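You operate a simulated robot arm through the tools that you are given. There is no shell and no other tool. Be economical: measure what you need, move in short steps, check, and stop when the job is done.

You run a simulated robot arm. Do the job below in one go: nothing can be reset, and whatever is moved stays where it is left.

JOB
Heat the cocoa and pump twice into the glass with the green base.
Fine: wait for the green lamp; then switch off and pull the tray out.

The check looks at the end state, three seconds after you hand in, the way a careful person would. Anything else that was tipped, shoved, dropped, spilled or broken makes it a failure.

ROBOT AND FRAMES
A 7-joint arm with a two-finger parallel gripper, fixed in place. Base frame: the origin is at the foot of the arm, x ahead of it, y to its left, z up; the work surface is at about z = 0. Readings come in mm, degrees, newtons and seconds.
With the tool pointing down near the work surface it reaches from about 240 to 620 mm from the base axis. Its first joint turns from -66.0 to 66.0 degrees. Payload 2.6 kg.
The TCP is the grasp point between the finger pads, 30 mm short of the fingertips. In the tool frame z runs along the fingers and y along their closing line. Largest opening 94 mm; finger width 28, thickness 10; the body of the gripper, 50 by 96 mm, starts 55 mm behind the TCP.
Orientation is told as [roll, pitch, yaw] about the base's x, y, z axes, in that order, counted from this pose: with the fingers straight down and closing along the base's y, the tool's x points along the base's -x, its y along +y and its z along -z.

CONTROLS
- The arm moves only by the tool arm_command. Its argument "deltas" is a list that holds one entry, the list of rows, each a list of 7 numbers: the turn, a rotation vector about the tool's x, y, z in rad, then the shift along the tool's x, y, z in mm, then the closure, from 0 (fully open) to 1 (shut). In form: [[[ax, ay, az, dx, dy, dz, fingers], ...]]. A call has 1 to 10 rows; each row shifts and turns the commanded pose from where the row before left it, along the tool's axes as they then stand. A row lasts 0.2 s, in which the tool goes at most 50 mm and 8.6 degrees; a call with a longer step from one row to the next is refused whole, and so is a gripper value outside its range. A pose out of reach is approached as far as the arm can. The call stops where the force on the tool passes 40 N (or 10 N more than at its start, if that is more) or the arm is blocked; 0.2 s more then pass. Each finger travels about 72 mm/s and halts on what it meets, pressing with about 35 N; the grip force reading is that of the motor and also rises with nothing between the fingers. The clock runs only during rows and for 0.2 s after the last one: add rows that do not move to give the fingers time. The reply holds the time, the measured pose of the TCP, the force on the tool along the base axes, the opening and the grip force, in the units named above and with some noise.
- Cameras (640 x 400 px; columns grow to the right, rows downward): "scene" is fixed at [28.8, 426.2, 565.3]; the picture's right is [-0.84, -0.54, 0.00], its down [-0.30, 0.46, -0.84] and it looks along [0.46, -0.70, -0.55] (base axes); focal length 299 px, centre (320, 200). "wrist" rides on the gripper at [76, 14, -102] in the tool frame; the picture's right is [-0.18, 0.98, 0.00], its down [-0.75, -0.14, -0.64] and it looks along [-0.63, -0.12, 0.77] (tool axes); focal length 243 px, centre (320, 200). There is no depth. A picture from a camera that has moved, and an enlarged one, comes with that camera's place and axes in the base frame and with its lens.
- capture(camera): a new picture of that camera. It takes no simulated time.
- zoom(camera, box): a new picture of the part [left, top, right, bottom] of that camera's present view, enlarged. It takes no simulated time.
- sign_off(): hands the job in; it is judged then, once.

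Go step by step. Nothing tells you positions but the pictures and the camera data: compare them with the known pose of the tool, close in by small moves and look again before you grip or let go. The budget is 120 turns and 84 pictures, counting those below and the enlarged ones. Unless the task says otherwise, let go and move clear before handing in, and close with one line.

The tools are called after "Emit:" as name(argument=value, ...) on one line, values as JSON. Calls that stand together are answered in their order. arm_command: Moves the arm, as the interface text tells. Its arguments: {"type":"object","properties":{"deltas":{"type":"array"}},"required":["deltas"]} The other tools are called the same way: capture (camera) takes a picture; zoom (camera, box) takes an enlarged picture of a part of a camera's view; sign_off () hands the job in.

At the start:

```text
clock: 0.0
ee_pos: [342.2, -116.0, 405.7]
orientation: [0.1, 0.0, 0.0]
wrist_force: [0.6, -0.2, 0.0]
finger_gap: 94.1
gripper_force: 0.1
```

scene: 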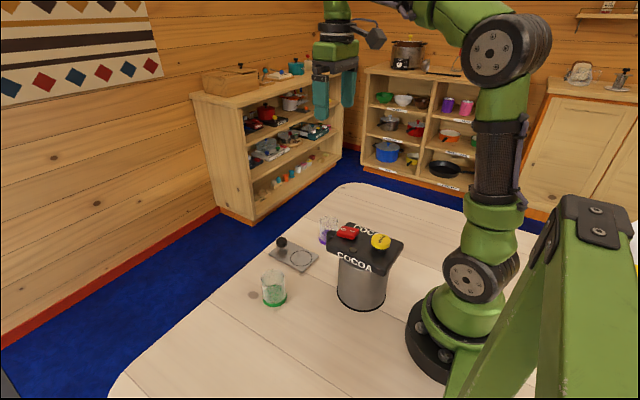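
wrist: 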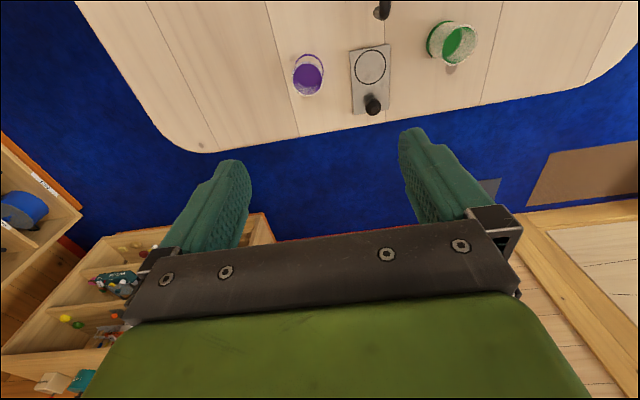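

I see a cocoa dispenser with red and yellow parts on top, a tray with a ring mark and a black knob, and two glasses, one with a green base and one purple. I'll zoom in for detail.

Emit:
zoom(camera="scene", box=[310, 205, 430, 320])

Emit:
zoom(camera="scene", box=[230, 210, 350, 320])

Emit:
zoom(camera="wrist", box=[270, 0, 510, 150])

```text
3.48 times, centred on (370, 262) of scene
camera zoom: at [28.8, 426.2, 565.3], right [-0.84, -0.54, 0.0], down [-0.3, 0.46, -0.84], along [0.46, -0.7, -0.55], focal length 1040 px, centre (146, -17)
```

zoom: 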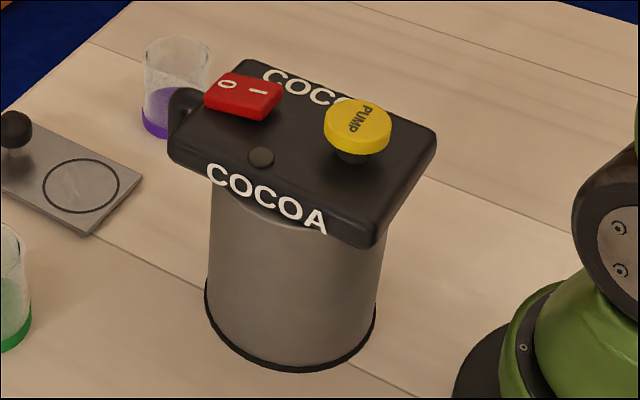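

```text
3.64 times, centred on (290, 265) of scene
camera zoom: at [28.8, 426.2, 565.3], right [-0.84, -0.54, 0.0], down [-0.3, 0.46, -0.84], along [0.46, -0.7, -0.55], focal length 1088 px, centre (429, -36)
```

zoom: 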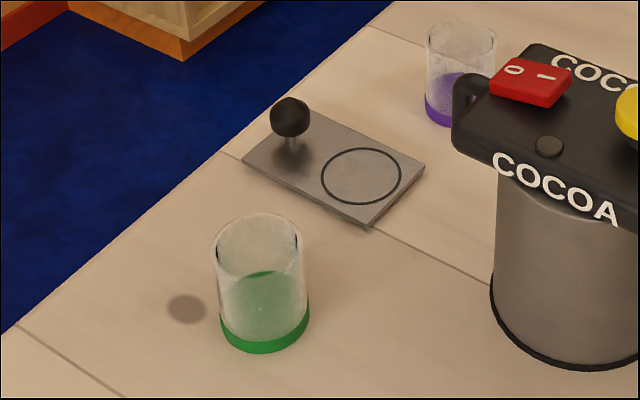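

```text
2.67 times, centred on (390, 75) of wrist
camera zoom: at [266.7, -99.5, 509.4], right [0.18, 0.98, 0.0], down [0.75, -0.14, 0.64], along [0.63, -0.12, -0.77], focal length 647 px, centre (133, 533)
```

zoom: 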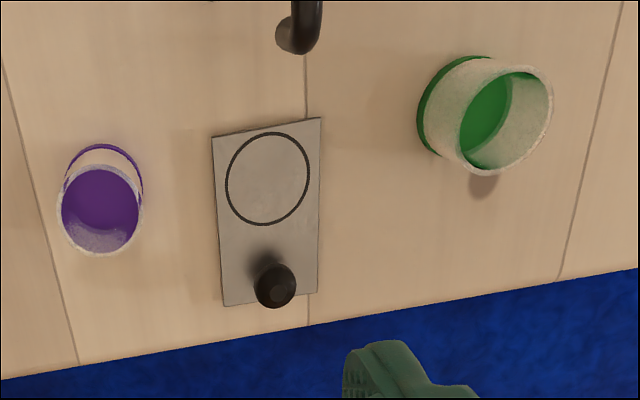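

The tray ring is near (382,-27), the knob (446,-27,33), the green glass (363,107) and the purple glass (373,-142). The spout is near x≈297, so the tray has to slide in by about 80 mm. I'll yaw the tool by -60° so the wrist camera stays clear of the dispenser, and swing over to +y for a look.

Emit:
arm_command(deltas=[[[0, 0, 0.1496, 0, 0, 0, 0], [0, 0, 0.1496, 0, 0, 0, 0], [0, 0, 0.1496, 0, 0, 0, 0], [0, 0, 0.1496, 0, 0, 0, 0], [0, 0, 0.1496, 0, 0, 0, 0], [0, 0, 0.1496, 0, 0, 0, 0], [0, 0, 0.1496, 0, 0, 0, 0]]])

Emit:
arm_command(deltas=[[[0, 0, 0, 38, 19.6, 0, 0], [0, 0, 0, 38, 19.6, 0, 0], [0, 0, 0, 38, 19.6, 0, 0], [0, 0, 0, 38, 19.6, 0, 0], [0, 0, 0, 38, 19.6, 0, 0], [0, 0, 0, 38, 19.6, 0, 0]]])

Emit:
capture(camera="wrist")

```text
clock: 1.6
ee_pos: [342.1, -114.0, 406.4]
orientation: [0.0, 0.0, -60.2]
wrist_force: [0.4, -0.4, -0.5]
finger_gap: 93.9
gripper_force: 0.1
```

```text
clock: 3.0
ee_pos: [330.4, 141.2, 406.7]
orientation: [0.0, 0.0, -60.1]
wrist_force: [-0.6, -0.8, -0.2]
finger_gap: 94.1
gripper_force: 0.1
```

```text
78 pictures are left
camera wrist: at [305.0, 215.5, 509.8], right [0.94, 0.33, 0.0], down [0.25, -0.72, 0.64], along [0.21, -0.61, -0.77], focal length 243 px, centre (320, 200)
```

wrist: 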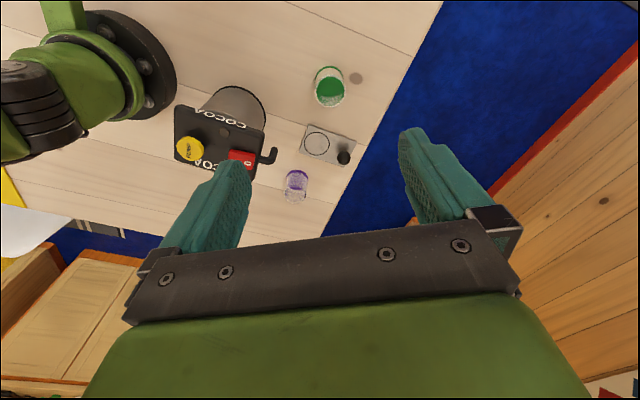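

Emit:
zoom(camera="wrist", box=[160, 50, 400, 200])

```text
2.67 times, centred on (280, 125) of wrist
camera zoom: at [305.0, 215.5, 509.8], right [0.94, 0.33, 0.0], down [0.25, -0.72, 0.64], along [0.21, -0.61, -0.77], focal length 647 px, centre (427, 400)
```

zoom: 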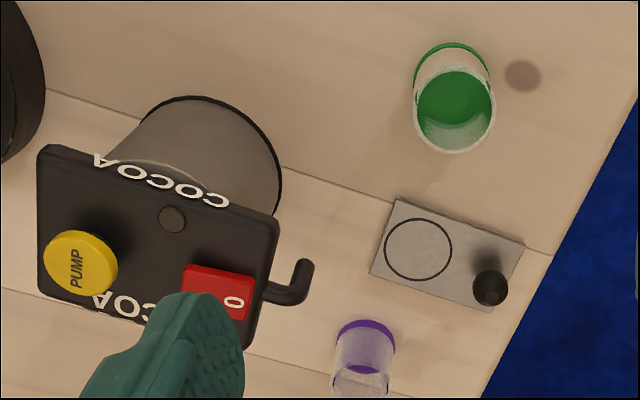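

Triangulating gives: lamp (219,16,153), pump top (175,-18,172), rocker about (250,-18,163) with "0" on the outer (+x) side, spout tip (298,-23,100), and glass (363,104). Next I go above the green glass and check alignment.

Emit:
arm_command(deltas=[[[0, 0, 0, -8.05, 1.6, 42.7, 0], [0, 0, 0, -8.05, 1.6, 42.7, 0], [0, 0, 0, -8.05, 1.6, 42.7, 0], [0, 0, 0, -8.05, 1.6, 42.7, 0], [0, 0, 0, -8.05, 1.6, 42.7, 0], [0, 0, 0, -8.05, 1.6, 42.7, 0], [0, 0, 0, 0, 0, 0, 0]]])

Emit:
capture(camera="wrist")

Emit:
capture(camera="scene")

```text
clock: 4.6
ee_pos: [363.3, 104.4, 150.9]
orientation: [0.0, 0.1, -60.0]
wrist_force: [0.2, 0.5, -0.2]
finger_gap: 93.9
gripper_force: 0.0
```

```text
76 pictures are left
camera wrist: at [337.7, 179.1, 253.6], right [0.94, 0.33, 0.0], down [0.25, -0.72, 0.64], along [0.21, -0.61, -0.77], focal length 243 px, centre (320, 200)
```

wrist: 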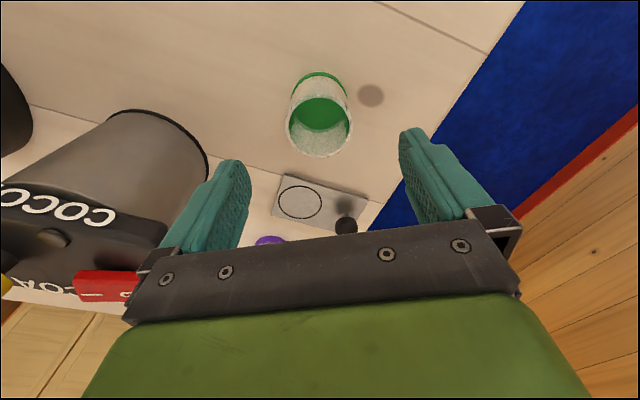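

```text
75 pictures are left
```

scene: 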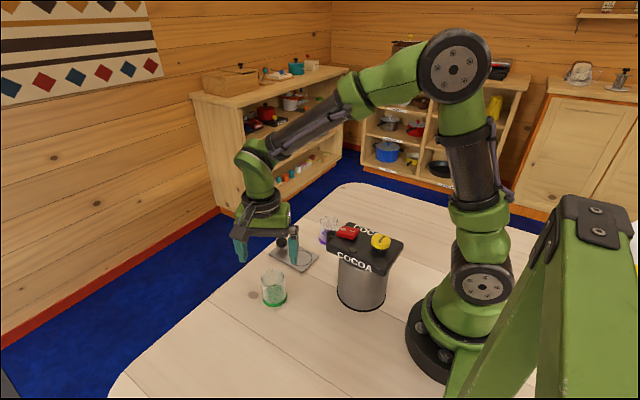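

Aligned with the glass. I'll descend, then close the fingers.

Emit:
arm_command(deltas=[[[0, 0, 0, 0, 0, 26, 0], [0, 0, 0, 0, 0, 26, 0], [0, 0, 0, 0, 0, 26, 0], [0, 0, 0, 0, 0, 26, 0], [0, 0, 0, 0, 0, 0, 0]]])

Emit:
capture(camera="wrist")

Emit:
zoom(camera="scene", box=[210, 200, 340, 320])

```text
clock: 5.8
ee_pos: [362.1, 104.7, 45.3]
orientation: [0.0, 0.0, -60.0]
wrist_force: [-0.3, 0.3, -0.2]
finger_gap: 94.0
gripper_force: 0.0
```

```text
74 pictures are left
camera wrist: at [337.7, 179.1, 148.6], right [0.94, 0.33, 0.0], down [0.25, -0.72, 0.64], along [0.21, -0.61, -0.77], focal length 243 px, centre (320, 200)
```

wrist: 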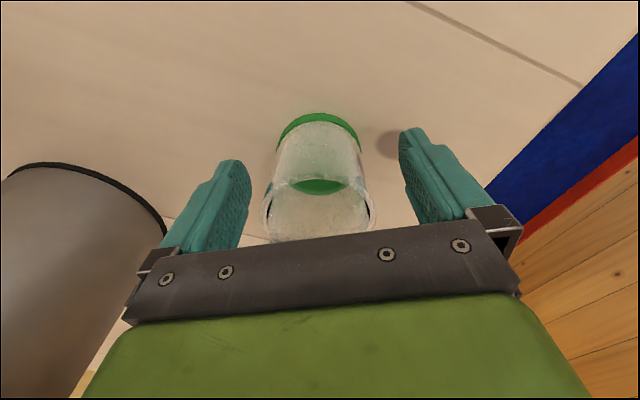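

```text
3.33 times, centred on (275, 260) of scene
camera zoom: at [28.8, 426.2, 565.3], right [-0.84, -0.54, 0.0], down [-0.3, 0.46, -0.84], along [0.46, -0.7, -0.55], focal length 997 px, centre (470, 0)
```

zoom: 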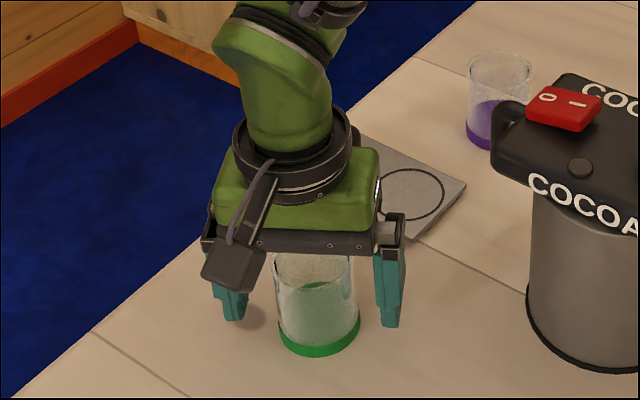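

The glass sits centred between the fingers. Closing.

Emit:
arm_command(deltas=[[[0, 0, 0, 0, 0, 0, 0.3], [0, 0, 0, 0, 0, 0, 0.5], [0, 0, 0, 0, 0, 0, 0.6], [0, 0, 0, 0, 0, 0, 0.6]]])

Emit:
capture(camera="wrist")

```text
clock: 6.8
ee_pos: [363.1, 103.7, 44.8]
orientation: [0.0, 0.1, -60.0]
wrist_force: [0.3, 0.1, 0.1]
finger_gap: 54.6
gripper_force: 35.2
```

```text
72 pictures are left
camera wrist: at [337.6, 179.1, 148.8], right [0.94, 0.33, 0.0], down [0.25, -0.72, 0.64], along [0.21, -0.61, -0.77], focal length 243 px, centre (320, 200)
```

wrist: 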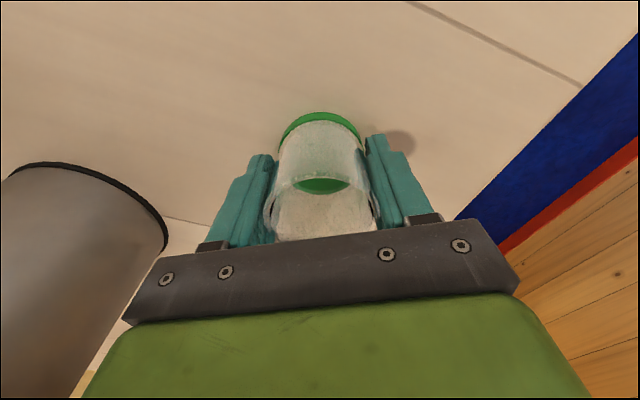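

Gripped, with a 54.6 mm gap. I'll lift and carry the glass over the ring.

Emit:
arm_command(deltas=[[[0, 0, 0, 0, 0, -20, 0.6], [0, 0, 0, 0, 0, -20, 0.6], [0, 0, 0, 0, 0, -10, 0.6], [0, 0, 0, -24.5, -9.5, 0, 0.6], [0, 0, 0, -24.5, -9.5, 0, 0.6], [0, 0, 0, -24.5, -9.5, 0, 0.6], [0, 0, 0, -24.5, -9.5, 0, 0.6], [0, 0, 0, -24.5, -9.5, 0, 0.6], [0, 0, 0, 0, 0, 0, 0.6]]])

Emit:
capture(camera="wrist")

Emit:
zoom(camera="scene", box=[230, 170, 360, 290])

```text
clock: 8.8
ee_pos: [381.7, -24.8, 95.6]
orientation: [-0.1, -0.1, -59.9]
wrist_force: [0.4, 0.3, -1.3]
finger_gap: 54.8
gripper_force: 35.4
```

```text
71 pictures are left
camera wrist: at [357.5, 49.0, 199.0], right [0.94, 0.33, 0.0], down [0.25, -0.72, 0.64], along [0.21, -0.61, -0.77], focal length 243 px, centre (320, 200)
```

wrist: 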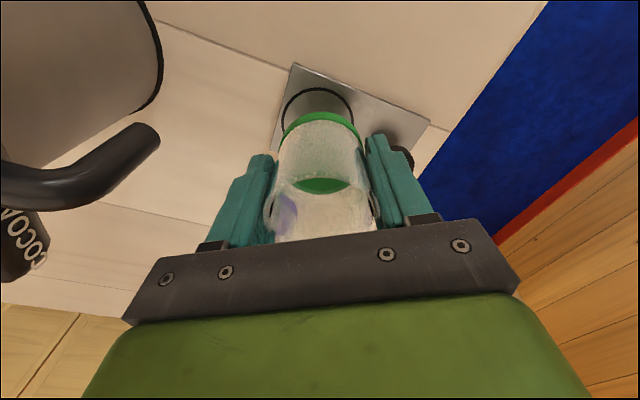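

```text
3.33 times, centred on (295, 230) of scene
camera zoom: at [28.8, 426.1, 565.3], right [-0.84, -0.54, 0.0], down [-0.3, 0.46, -0.84], along [0.46, -0.7, -0.55], focal length 997 px, centre (403, 100)
```

zoom: 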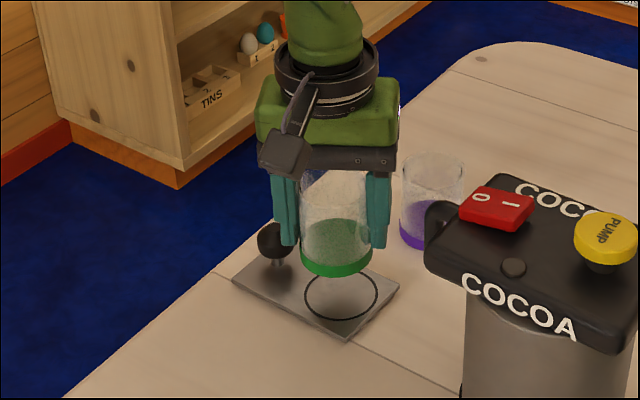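

The glass is nearly centred over the ring in both views. I'll make a small -y adjustment and lower it most of the way.

Emit:
arm_command(deltas=[[[0, 0, 0, -1.3, -0.75, 20, 0.6], [0, 0, 0, 0, 0, 12, 0.6], [0, 0, 0, 0, 0, 6, 0.6], [0, 0, 0, 0, 0, 0, 0.6]]])

Emit:
capture(camera="wrist")

Emit:
zoom(camera="scene", box=[250, 210, 340, 290])

```text
clock: 9.8
ee_pos: [383.3, -26.9, 57.7]
orientation: [0.0, 0.0, -60.0]
wrist_force: [0.2, 0.6, -0.6]
finger_gap: 54.8
gripper_force: 35.5
```

```text
69 pictures are left
camera wrist: at [357.6, 47.5, 161.0], right [0.94, 0.33, 0.0], down [0.25, -0.72, 0.64], along [0.21, -0.61, -0.77], focal length 243 px, centre (320, 200)
```

wrist: 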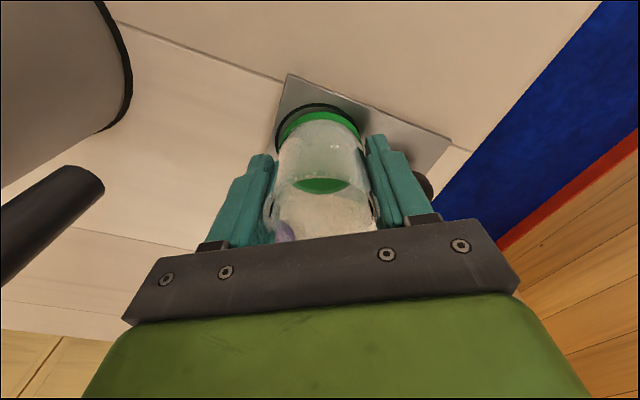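

```text
5.00 times, centred on (295, 250) of scene
camera zoom: at [28.8, 426.2, 565.3], right [-0.84, -0.54, 0.0], down [-0.3, 0.46, -0.84], along [0.46, -0.7, -0.55], focal length 1495 px, centre (445, -50)
```

zoom: 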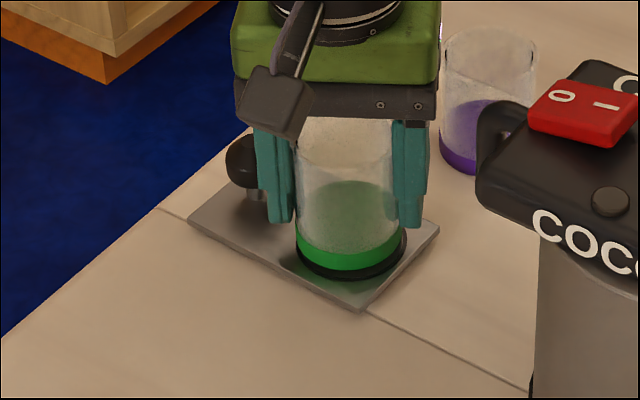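

A tiny -x correction, then I lower to contact in small steps.

Emit:
arm_command(deltas=[[[0, 0, 0, 0, -1.9, 3, 0.6], [0, 0, 0, 0, 0, 2, 0.6], [0, 0, 0, 0, 0, 1, 0.6], [0, 0, 0, 0, 0, 1, 0.6]]])

Emit:
zoom(camera="scene", box=[250, 210, 340, 290])

```text
clock: 10.8
ee_pos: [382.7, -29.1, 51.6]
orientation: [0.3, -0.1, -60.0]
wrist_force: [-1.0, -1.4, 20.9]
finger_gap: 54.6
gripper_force: 35.4
```

```text
5.00 times, centred on (295, 250) of scene
camera zoom: at [28.7, 426.2, 565.3], right [-0.84, -0.54, 0.0], down [-0.3, 0.46, -0.84], along [0.46, -0.7, -0.55], focal length 1495 px, centre (445, -50)
```

zoom: 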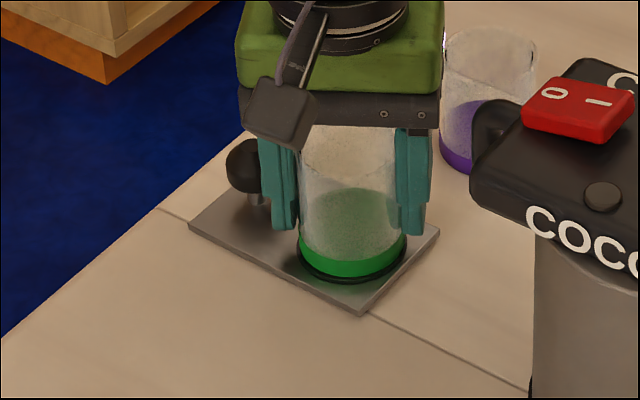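

Contact, but the dispenser's lid seems to have shifted slightly in the picture. I'll check before doing anything else.

Emit:
capture(camera="scene")

Emit:
zoom(camera="scene", box=[310, 205, 430, 320])

Emit:
capture(camera="wrist")

```text
66 pictures are left
```

scene: 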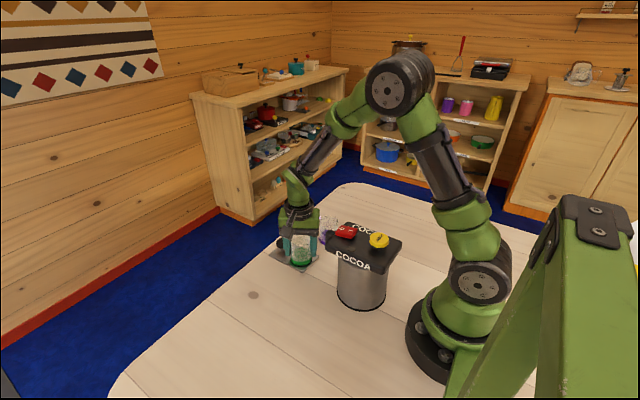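

```text
3.48 times, centred on (370, 262) of scene
camera zoom: at [28.7, 426.2, 565.3], right [-0.84, -0.54, 0.0], down [-0.3, 0.46, -0.84], along [0.46, -0.7, -0.55], focal length 1040 px, centre (146, -17)
```

zoom: 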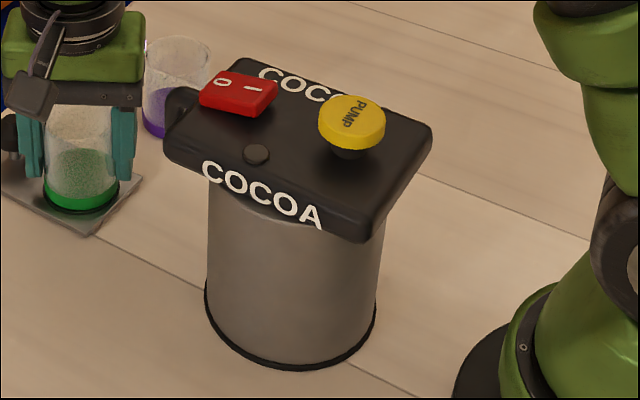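

```text
64 pictures are left
camera wrist: at [356.8, 45.8, 154.9], right [0.94, 0.33, 0.0], down [0.25, -0.72, 0.64], along [0.22, -0.61, -0.77], focal length 243 px, centre (320, 200)
```

wrist: 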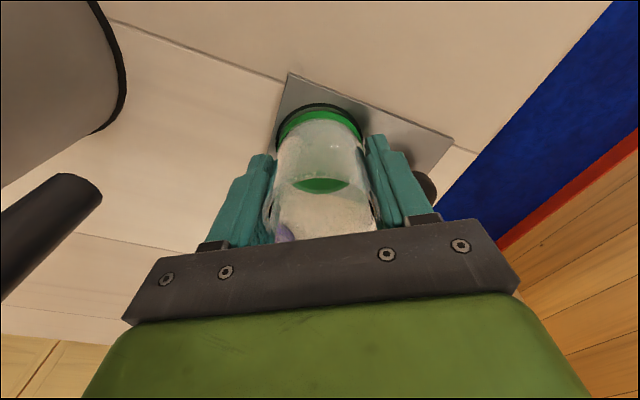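

Pressing down on the tray tilts the whole appliance slightly forward, so the tray is coupled to it. I'll relieve the press before letting go.

Emit:
arm_command(deltas=[[[0, 0, 0, 0, 0, -0.7, 0.6], [0, 0, 0, 0, 0, 0, 0.6]]])

Emit:
zoom(camera="scene", box=[310, 205, 430, 320])

```text
clock: 11.4
ee_pos: [381.3, -28.9, 51.2]
orientation: [0.1, 0.0, -60.1]
wrist_force: [2.5, -2.3, 15.0]
finger_gap: 54.5
gripper_force: 34.8
```

```text
3.48 times, centred on (370, 262) of scene
camera zoom: at [28.7, 426.2, 565.3], right [-0.84, -0.54, 0.0], down [-0.3, 0.46, -0.84], along [0.46, -0.7, -0.55], focal length 1040 px, centre (146, -17)
```

zoom: 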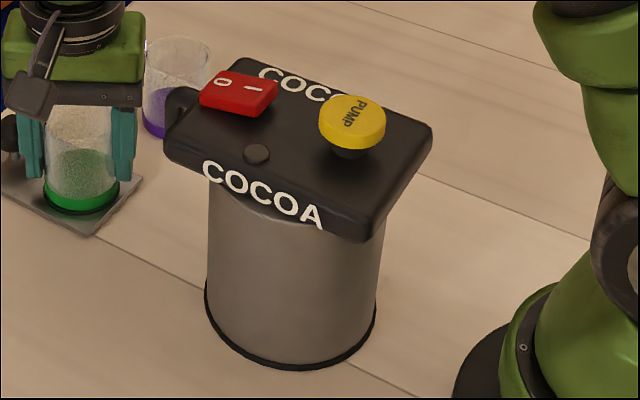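

Emit:
arm_command(deltas=[[[0, 0, 0, 0, 0, -0.7, 0.6], [0, 0, 0, 0, 0, -0.5, 0.6], [0, 0, 0, 0, 0, 0, 0.6]]])

Emit:
zoom(camera="scene", box=[310, 205, 430, 320])

```text
clock: 12.2
ee_pos: [381.4, -28.2, 51.3]
orientation: [0.0, 0.1, -60.0]
wrist_force: [-0.6, 1.5, 8.6]
finger_gap: 54.8
gripper_force: 35.0
```

```text
3.48 times, centred on (370, 262) of scene
camera zoom: at [28.7, 426.2, 565.3], right [-0.84, -0.54, 0.0], down [-0.3, 0.46, -0.84], along [0.46, -0.7, -0.55], focal length 1040 px, centre (146, -17)
```

zoom: 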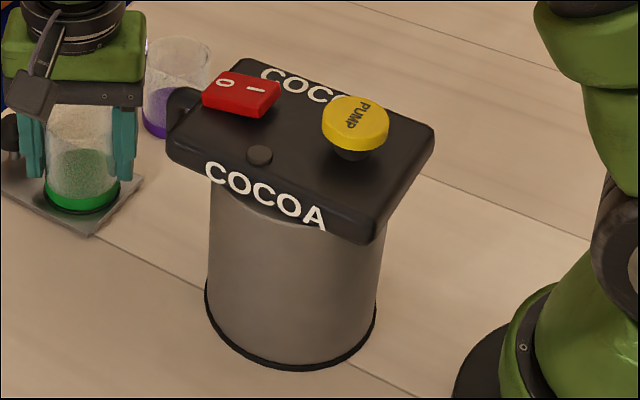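

Recovering as the load comes off. A bit more lift, then open.

Emit:
arm_command(deltas=[[[0, 0, 0, 0, 0, -0.6, 0.6], [0, 0, 0, 0, 0, -0.5, 0.6], [0, 0, 0, 0, 0, 0, 0.6]]])

Emit:
zoom(camera="scene", box=[310, 205, 430, 320])

```text
clock: 13.0
ee_pos: [381.4, -28.3, 53.6]
orientation: [0.0, 0.0, -60.0]
wrist_force: [-1.0, 1.3, 6.3]
finger_gap: 54.6
gripper_force: 35.0
```

```text
3.48 times, centred on (370, 262) of scene
camera zoom: at [28.8, 426.2, 565.3], right [-0.84, -0.54, 0.0], down [-0.3, 0.46, -0.84], along [0.46, -0.7, -0.55], focal length 1040 px, centre (146, -17)
```

zoom: 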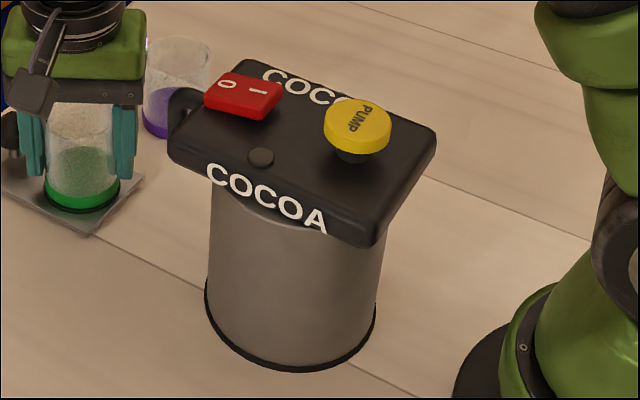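

The appliance is back to its original pose. Opening the fingers slightly.

Emit:
arm_command(deltas=[[[0, 0, 0, 0, 0, -0.5, 0.6], [0, 0, 0, 0, 0, 0, 0.38], [0, 0, 0, 0, 0, 0, 0.2], [0, 0, 0, 0, 0, 0, 0.1], [0, 0, 0, 0, 0, 0, 0.1]]])

Emit:
capture(camera="wrist")

Emit:
zoom(camera="scene", box=[250, 210, 340, 290])

```text
clock: 14.2
ee_pos: [381.8, -29.1, 55.4]
orientation: [0.0, 0.1, -59.9]
wrist_force: [-0.2, -0.4, 1.0]
finger_gap: 84.4
gripper_force: 0.0
```

```text
60 pictures are left
camera wrist: at [356.0, 45.9, 157.7], right [0.94, 0.33, 0.0], down [0.25, -0.72, 0.64], along [0.21, -0.61, -0.77], focal length 243 px, centre (320, 200)
```

wrist: 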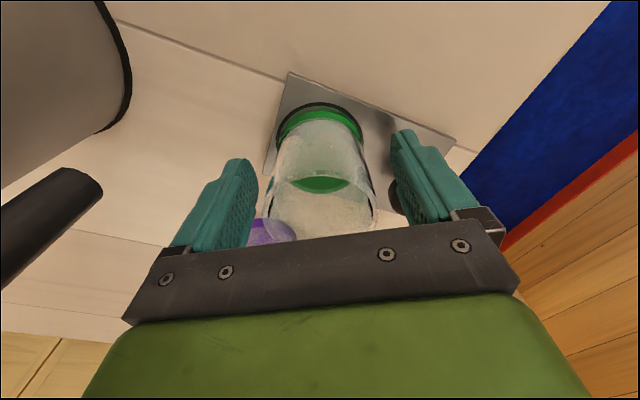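

```text
5.00 times, centred on (295, 250) of scene
camera zoom: at [28.8, 426.2, 565.3], right [-0.84, -0.54, 0.0], down [-0.3, 0.46, -0.84], along [0.46, -0.7, -0.55], focal length 1495 px, centre (445, -50)
```

zoom: 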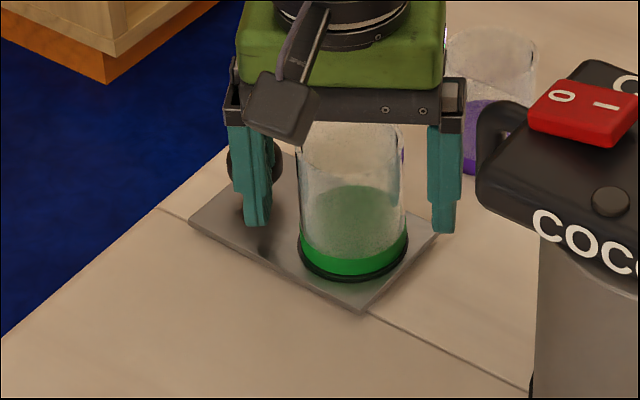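

The glass stands within the ring, released. I rise, then rotate further (yaw toward -150°) so the wrist camera will face the dispenser from outside.

Emit:
arm_command(deltas=[[[0, 0, 0, 0, 0, -15, 0.1], [0, 0, 0, 0, 0, -35, 0.1], [0, 0, 0, 0, 0, -50, 0], [0, 0, 0, 0, 0, -50, 0], [0, 0, 0, 0, 0, -50, 0], [0, 0, 0, 0, 0, 0, 0]]])

Emit:
arm_command(deltas=[[[0, 0, 0.1496, 0, 0, 0, 0], [0, 0, 0.1496, 0, 0, 0, 0], [0, 0, 0.1496, 0, 0, 0, 0], [0, 0, 0.1496, 0, 0, 0, 0], [0, 0, 0.1496, 0, 0, 0, 0], [0, 0, 0.1496, 0, 0, 0, 0], [0, 0, 0.1496, 0, 0, 0, 0], [0, 0, 0.1496, 0, 0, 0, 0], [0, 0, 0.1496, 0, 0, 0, 0], [0, 0, 0.1496, 0, 0, 0, 0]]])

Emit:
capture(camera="wrist")

```text
clock: 15.6
ee_pos: [381.6, -29.7, 256.1]
orientation: [0.0, 0.0, -60.0]
wrist_force: [-1.0, -0.6, -0.7]
finger_gap: 94.3
gripper_force: 0.0
```

```text
clock: 17.8
ee_pos: [381.1, -30.4, 254.3]
orientation: [0.0, 0.0, -145.8]
wrist_force: [-0.5, -0.8, 0.4]
finger_gap: 93.8
gripper_force: 0.0
```

```text
58 pictures are left
camera wrist: at [453.0, 3.5, 357.8], right [0.4, -0.92, 0.0], down [-0.7, -0.31, 0.64], along [-0.59, -0.26, -0.77], focal length 243 px, centre (320, 200)
```

wrist: 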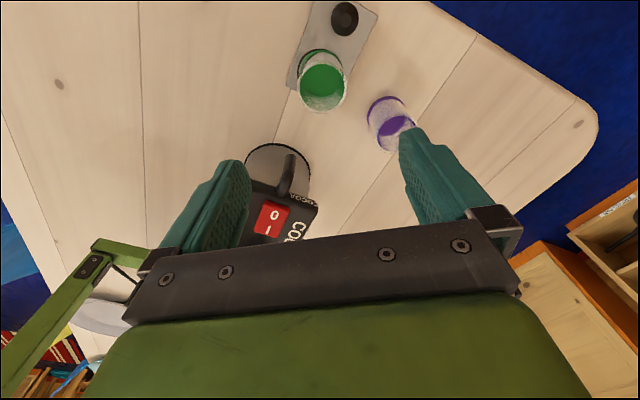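

That yaw is reachable. I'll continue to -180° so the tool axes line up with the base.

Emit:
arm_command(deltas=[[[0, 0, 0.1493, 0, 0, 0, 0], [0, 0, 0.1493, 0, 0, 0, 0], [0, 0, 0.1493, 0, 0, 0, 0], [0, 0, 0.1493, 0, 0, 0, 0], [0, 0, 0, 0, 0, 0, 0]]])

Emit:
capture(camera="wrist")

Emit:
capture(camera="scene")

```text
clock: 19.0
ee_pos: [381.1, -30.1, 253.2]
orientation: [0.0, 0.0, 180.0]
wrist_force: [0.3, -1.3, -0.6]
finger_gap: 93.9
gripper_force: 0.0
```

```text
57 pictures are left
camera wrist: at [458.1, -41.7, 357.7], right [-0.18, -0.98, 0.0], down [-0.75, 0.14, 0.64], along [-0.63, 0.12, -0.77], focal length 243 px, centre (320, 200)
```

wrist: 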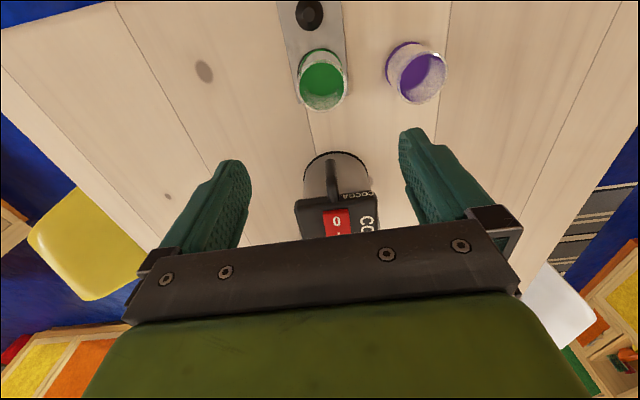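

```text
56 pictures are left
```

scene: 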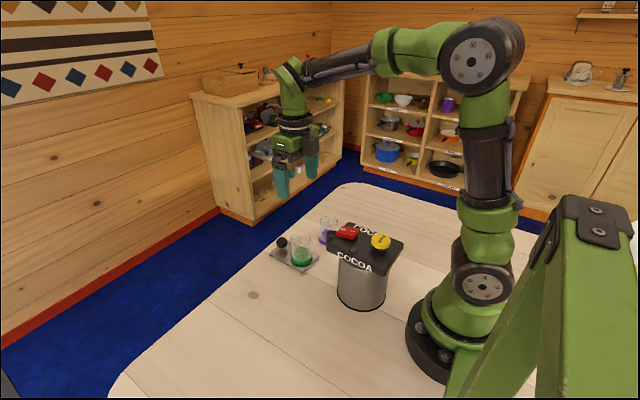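

Knob confirmed at about (446,-27). Moving above it.

Emit:
arm_command(deltas=[[[0, 0, 0, 33, -1.5, 0, 0], [0, 0, 0, 32, -1.5, 0, 0], [0, 0, 0, 0, 0, 45, 0], [0, 0, 0, 0, 0, 45, 0], [0, 0, 0, 0, 0, 23, 0], [0, 0, 0, 0, 0, 0, 0]]])

Emit:
capture(camera="wrist")

Emit:
zoom(camera="scene", box=[230, 170, 360, 290])

```text
clock: 20.4
ee_pos: [445.3, -24.4, 141.1]
orientation: [0.0, 0.0, -179.8]
wrist_force: [0.1, 0.1, 0.8]
finger_gap: 93.9
gripper_force: 0.1
```

```text
55 pictures are left
camera wrist: at [522.6, -38.0, 244.0], right [-0.18, -0.98, 0.0], down [-0.75, 0.14, 0.64], along [-0.63, 0.12, -0.77], focal length 243 px, centre (320, 200)
```

wrist: 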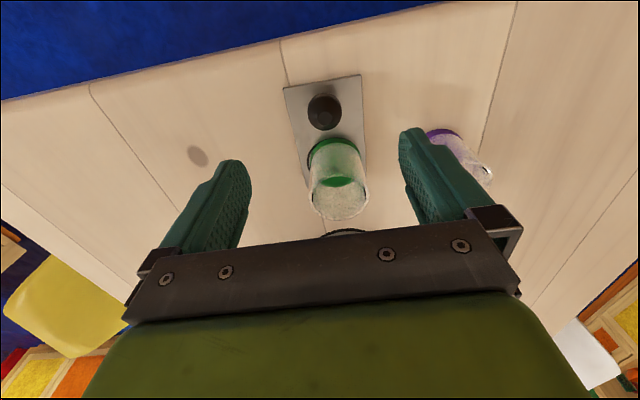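

```text
3.33 times, centred on (295, 230) of scene
camera zoom: at [28.8, 426.2, 565.3], right [-0.84, -0.54, 0.0], down [-0.3, 0.46, -0.84], along [0.46, -0.7, -0.55], focal length 997 px, centre (403, 100)
```

zoom: 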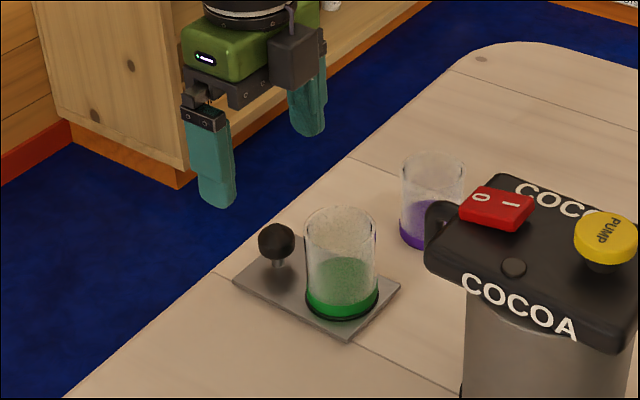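

I'll centre on the knob and descend around it.

Emit:
arm_command(deltas=[[[0, 0, 0, 0, 2.6, 30, 0], [0, 0, 0, 0, 0, 30, 0], [0, 0, 0, 0, 0, 25, 0], [0, 0, 0, 0, 0, 14, 0.3], [0, 0, 0, 0, 0, 0, 0.4], [0, 0, 0, 0, 0, 0, 0.4]]])

Emit:
capture(camera="wrist")

Emit:
zoom(camera="scene", box=[230, 170, 360, 290])

```text
clock: 21.8
ee_pos: [446.5, -29.0, 42.6]
orientation: [0.1, -0.1, -179.8]
wrist_force: [-0.7, -0.1, -1.4]
finger_gap: 56.5
gripper_force: 0.0
```

```text
53 pictures are left
camera wrist: at [523.0, -41.3, 145.2], right [-0.18, -0.98, 0.0], down [-0.75, 0.14, 0.64], along [-0.63, 0.12, -0.77], focal length 243 px, centre (320, 200)
```

wrist: 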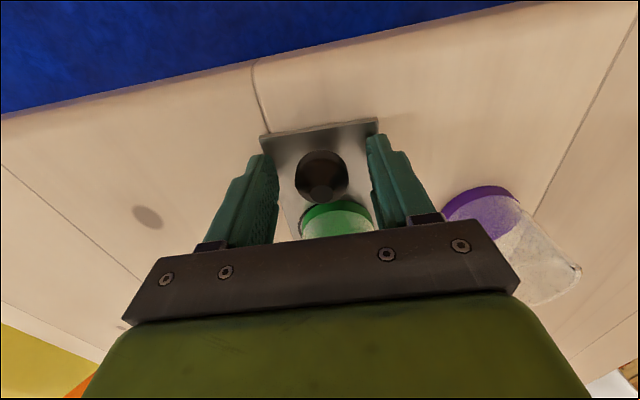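

```text
3.33 times, centred on (295, 230) of scene
camera zoom: at [28.8, 426.2, 565.3], right [-0.84, -0.54, 0.0], down [-0.3, 0.46, -0.84], along [0.46, -0.7, -0.55], focal length 997 px, centre (403, 100)
```

zoom: 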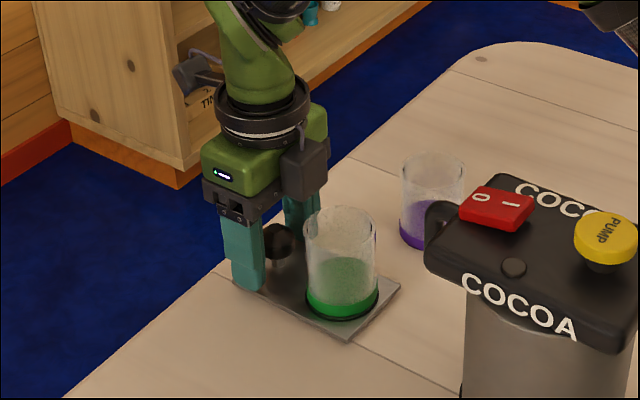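

The knob is centred between the fingers. Gripping it.

Emit:
arm_command(deltas=[[[0, 0, 0, 0, 0, 0, 0.6], [0, 0, 0, 0, 0, 0, 0.75], [0, 0, 0, 0, 0, 0, 0.8], [0, 0, 0, 0, 0, 0, 0.8]]])

Emit:
zoom(camera="scene", box=[240, 200, 400, 300])

```text
clock: 22.8
ee_pos: [447.1, -29.0, 41.5]
orientation: [0.1, 0.0, -180.0]
wrist_force: [0.3, -3.9, -0.9]
finger_gap: 29.0
gripper_force: 35.1
```

```text
4.00 times, centred on (320, 250) of scene
camera zoom: at [28.8, 426.2, 565.3], right [-0.84, -0.54, 0.0], down [-0.3, 0.46, -0.84], along [0.46, -0.7, -0.55], focal length 1196 px, centre (320, 0)
```

zoom: 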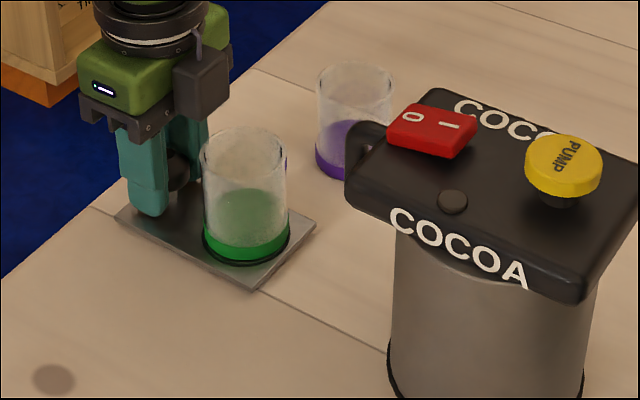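

Gripped. I'll push the tray gently toward the dispenser, 30 mm first.

Emit:
arm_command(deltas=[[[0, 0, 0, -1, -0.5, 0, 0.8], [0, 0, 0, -3, 0, 0, 0.8], [0, 0, 0, -5, 0, 0, 0.8], [0, 0, 0, -6, 0, 0, 0.8], [0, 0, 0, -6, 0, 0, 0.8], [0, 0, 0, -5, 0, 0, 0.8], [0, 0, 0, -3, 0, 0, 0.8], [0, 0, 0, -1, 0, 0, 0.8]]])

Emit:
zoom(camera="scene", box=[240, 200, 400, 300])

```text
clock: 24.6
ee_pos: [416.3, -28.2, 41.8]
orientation: [0.0, 0.0, -179.9]
wrist_force: [0.7, -2.1, 0.4]
finger_gap: 29.2
gripper_force: 34.4
```

```text
4.00 times, centred on (320, 250) of scene
camera zoom: at [28.8, 426.2, 565.3], right [-0.84, -0.54, 0.0], down [-0.3, 0.46, -0.84], along [0.46, -0.7, -0.55], focal length 1196 px, centre (320, 0)
```

zoom: 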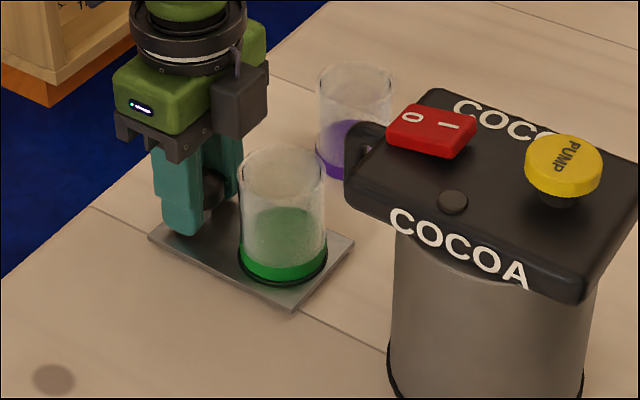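

It slides smoothly. Another 36 mm.

Emit:
arm_command(deltas=[[[0, 0, 0, -2, 0, 0, 0.8], [0, 0, 0, -5, 0, 0, 0.8], [0, 0, 0, -7, 0, 0, 0.8], [0, 0, 0, -8, 0, 0, 0.8], [0, 0, 0, -7, 0, 0, 0.8], [0, 0, 0, -5, 0, 0, 0.8], [0, 0, 0, -2, 0, 0, 0.8]]])

Emit:
zoom(camera="scene", box=[240, 200, 400, 300])

Emit:
capture(camera="wrist")

```text
clock: 26.2
ee_pos: [380.3, -27.7, 42.8]
orientation: [-0.1, 0.0, -179.9]
wrist_force: [0.2, 7.6, 0.8]
finger_gap: 28.8
gripper_force: 34.9
```

```text
4.00 times, centred on (320, 250) of scene
camera zoom: at [28.8, 426.2, 565.3], right [-0.84, -0.54, 0.0], down [-0.3, 0.46, -0.84], along [0.46, -0.7, -0.55], focal length 1196 px, centre (320, 0)
```

zoom: 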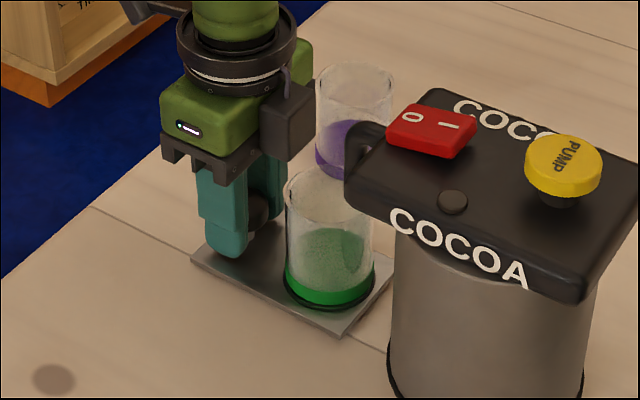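

```text
48 pictures are left
camera wrist: at [457.1, -39.9, 145.5], right [-0.18, -0.98, 0.0], down [-0.75, 0.14, 0.64], along [-0.63, 0.12, -0.77], focal length 243 px, centre (320, 200)
```

wrist: 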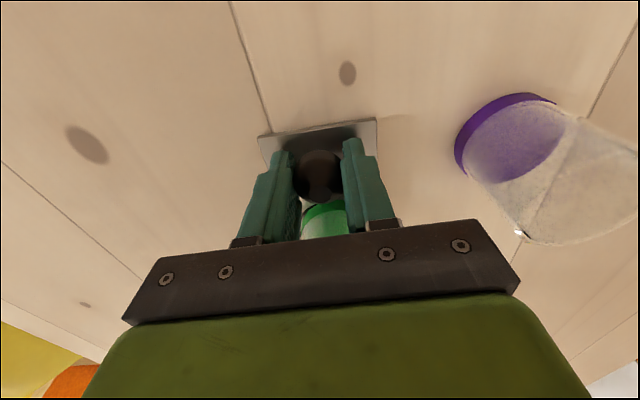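

The tray axis drifts slightly toward +y, so I'll follow it for the last bit in small steps.

Emit:
arm_command(deltas=[[[0, 0, 0, -2, -0.8, 0, 0.8], [0, 0, 0, -3, -0.3, 0, 0.8], [0, 0, 0, -3, -0.2, 0, 0.8], [0, 0, 0, -2, -0.1, 0, 0.8], [0, 0, 0, 0, 0, 0, 0.8]]])

Emit:
zoom(camera="scene", box=[240, 200, 400, 300])

```text
clock: 27.4
ee_pos: [371.1, -28.5, 43.0]
orientation: [0.1, 0.0, -180.0]
wrist_force: [0.3, -0.2, 0.2]
finger_gap: 28.9
gripper_force: 35.0
```

```text
4.00 times, centred on (320, 250) of scene
camera zoom: at [28.8, 426.2, 565.3], right [-0.84, -0.54, 0.0], down [-0.3, 0.46, -0.84], along [0.46, -0.7, -0.55], focal length 1196 px, centre (320, 0)
```

zoom: 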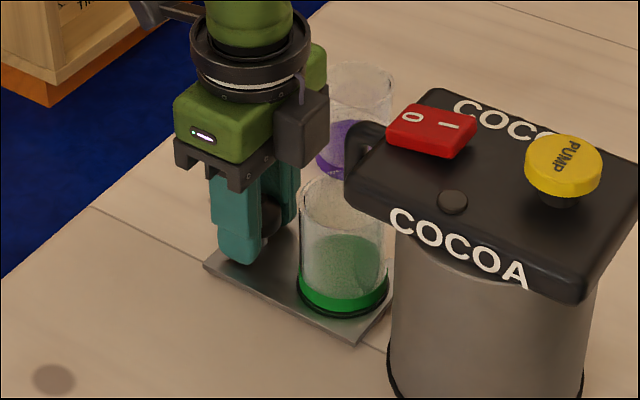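

Emit:
arm_command(deltas=[[[0, 0, 0, -1.5, 0, 0, 0.8], [0, 0, 0, -1.5, 0, 0, 0.8], [0, 0, 0, -1, 0, 0, 0.8], [0, 0, 0, -1, 0, 0, 0.8], [0, 0, 0, 0, 0, 0, 0.8]]])

Emit:
zoom(camera="scene", box=[240, 200, 400, 300])

```text
clock: 28.6
ee_pos: [365.2, -26.1, 41.9]
orientation: [0.0, -0.1, -179.9]
wrist_force: [-0.7, -2.8, 0.1]
finger_gap: 28.8
gripper_force: 34.9
```

```text
4.00 times, centred on (320, 250) of scene
camera zoom: at [28.8, 426.2, 565.3], right [-0.84, -0.54, 0.0], down [-0.3, 0.46, -0.84], along [0.46, -0.7, -0.55], focal length 1196 px, centre (320, 0)
```

zoom: 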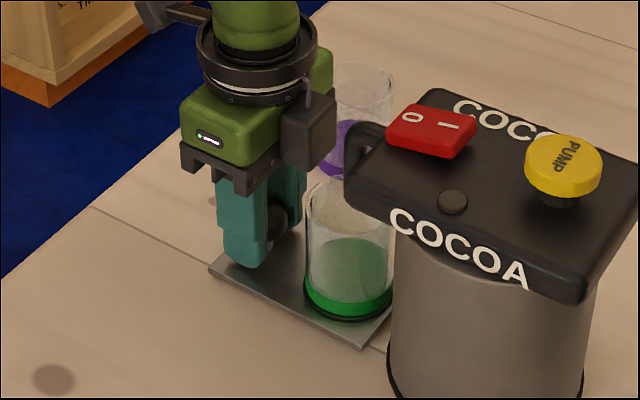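

Emit:
arm_command(deltas=[[[0, 0, 0, -1, 0, 0, 0.8], [0, 0, 0, -1, 0, 0, 0.8], [0, 0, 0, 0, 0, 0, 0.8]]])

Emit:
zoom(camera="scene", box=[240, 200, 400, 300])

Emit:
zoom(camera="wrist", box=[220, 100, 420, 240])

```text
clock: 29.4
ee_pos: [363.3, -26.4, 41.5]
orientation: [0.0, 0.0, -179.9]
wrist_force: [0.9, -0.5, 0.3]
finger_gap: 29.0
gripper_force: 35.4
```

```text
4.00 times, centred on (320, 250) of scene
camera zoom: at [28.8, 426.2, 565.3], right [-0.84, -0.54, 0.0], down [-0.3, 0.46, -0.84], along [0.46, -0.7, -0.55], focal length 1196 px, centre (320, 0)
```

zoom: 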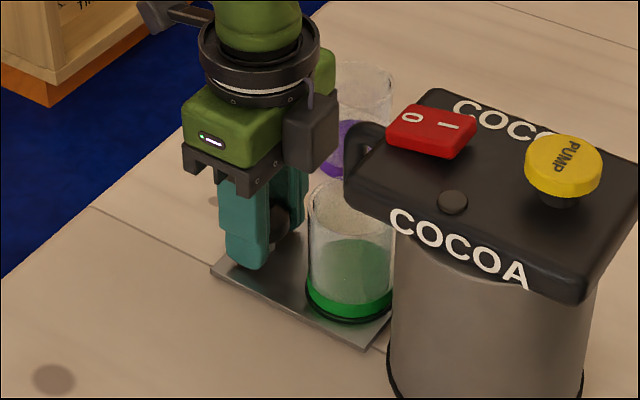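

```text
2.86 times, centred on (320, 170) of wrist
camera zoom: at [440.1, -38.7, 145.6], right [-0.18, -0.98, 0.0], down [-0.75, 0.14, 0.64], along [-0.63, 0.12, -0.77], focal length 693 px, centre (320, 286)
```

zoom: 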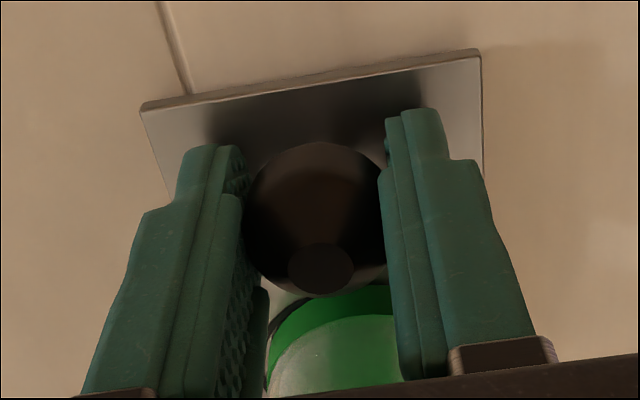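

The tray is in: ring at about x=299, under the spout. Releasing the knob and rising straight up.

Emit:
arm_command(deltas=[[[0, 0, 0, 0, 0, 0, 0.6], [0, 0, 0, 0, 0, 0, 0.4], [0, 0, 0, 0, 0, -15, 0.4], [0, 0, 0, 0, 0, -30, 0.4], [0, 0, 0, 0, 0, -40, 0.4], [0, 0, 0, 0, 0, -40, 0.7], [0, 0, 0, 0, 0, -25, 1], [0, 0, 0, 0, 0, 0, 1]]])

Emit:
capture(camera="wrist")

Emit:
zoom(camera="scene", box=[250, 200, 410, 320])

```text
clock: 31.2
ee_pos: [362.7, -25.7, 193.1]
orientation: [-0.1, 0.0, -179.9]
wrist_force: [0.1, 0.4, 0.0]
finger_gap: 0.0
gripper_force: 33.0
```

```text
43 pictures are left
camera wrist: at [439.7, -39.5, 295.8], right [-0.18, -0.98, 0.0], down [-0.75, 0.14, 0.64], along [-0.63, 0.12, -0.77], focal length 243 px, centre (320, 200)
```

wrist: 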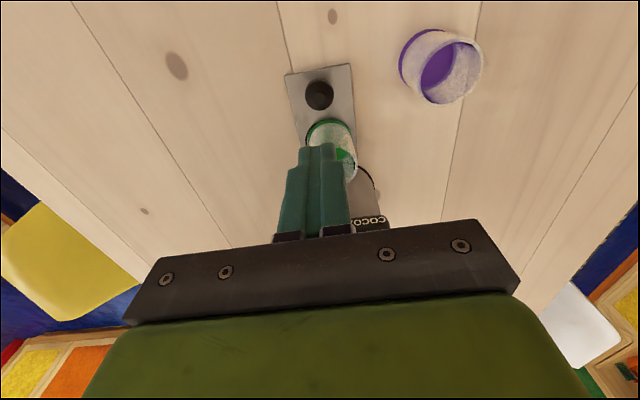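

```text
3.33 times, centred on (330, 260) of scene
camera zoom: at [28.8, 426.1, 565.3], right [-0.84, -0.54, 0.0], down [-0.3, 0.46, -0.84], along [0.46, -0.7, -0.55], focal length 997 px, centre (287, 0)
```

zoom: 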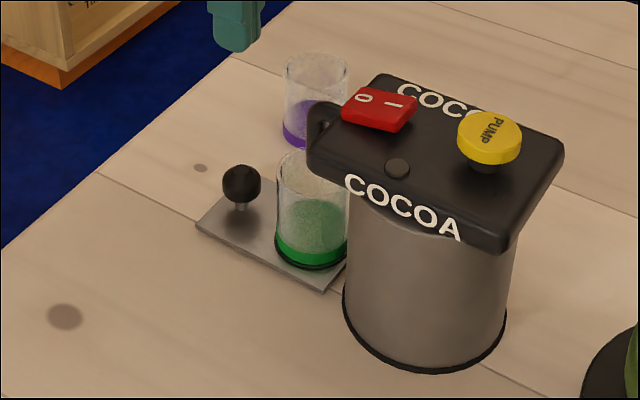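

The glass is under the spout. Next I zoom in on the rocker and pump to get exact press points.

Emit:
zoom(camera="scene", box=[324, 215, 404, 265])

```text
8.00 times, centred on (364, 240) of scene
camera zoom: at [28.8, 426.1, 565.3], right [-0.84, -0.54, 0.0], down [-0.3, 0.46, -0.84], along [0.46, -0.7, -0.55], focal length 2392 px, centre (-32, -120)
```

zoom: 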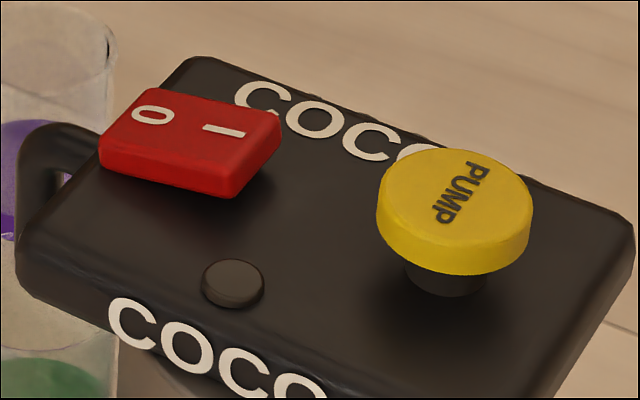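

The rocker is at off, with its "I" end (-x side) raised at about (233,-19,168). I move closed fingers above it.

Emit:
arm_command(deltas=[[[0, 0, 0, 0, 0, -35, 1], [0, 0, 0, 0, 0, -30, 1], [0, 0, 0, -33, -1.5, 0, 1], [0, 0, 0, -33, -1.5, 0, 1], [0, 0, 0, -33, -1.5, 0, 1], [0, 0, 0, -33, -1.5, 0, 1], [0, 0, 0, 0, 0, 25, 1], [0, 0, 0, 0, 0, 15, 1], [0, 0, 0, 0, 0, 0, 1]]])

Emit:
capture(camera="wrist")

Emit:
capture(camera="scene")

```text
clock: 33.2
ee_pos: [232.4, -20.0, 216.5]
orientation: [0.1, 0.1, -179.9]
wrist_force: [0.3, -1.1, 0.3]
finger_gap: 0.0
gripper_force: 33.0
```

```text
40 pictures are left
camera wrist: at [308.0, -33.1, 320.3], right [-0.18, -0.98, 0.0], down [-0.75, 0.14, 0.64], along [-0.63, 0.12, -0.77], focal length 243 px, centre (320, 200)
```

wrist: 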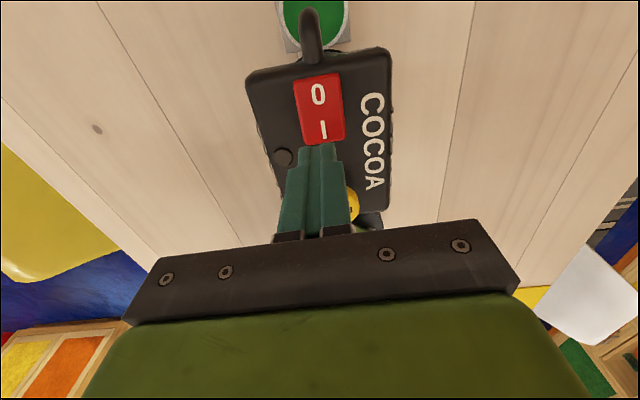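

```text
39 pictures are left
```

scene: 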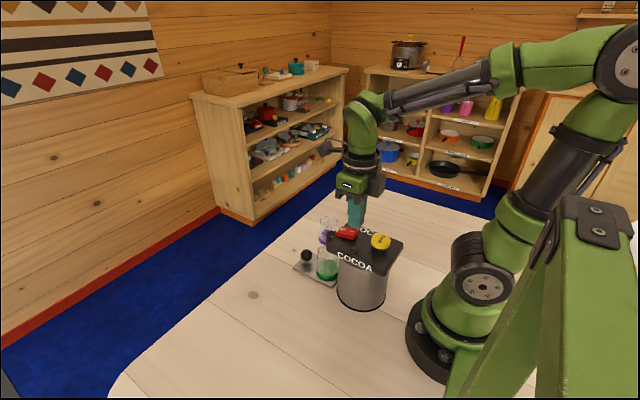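

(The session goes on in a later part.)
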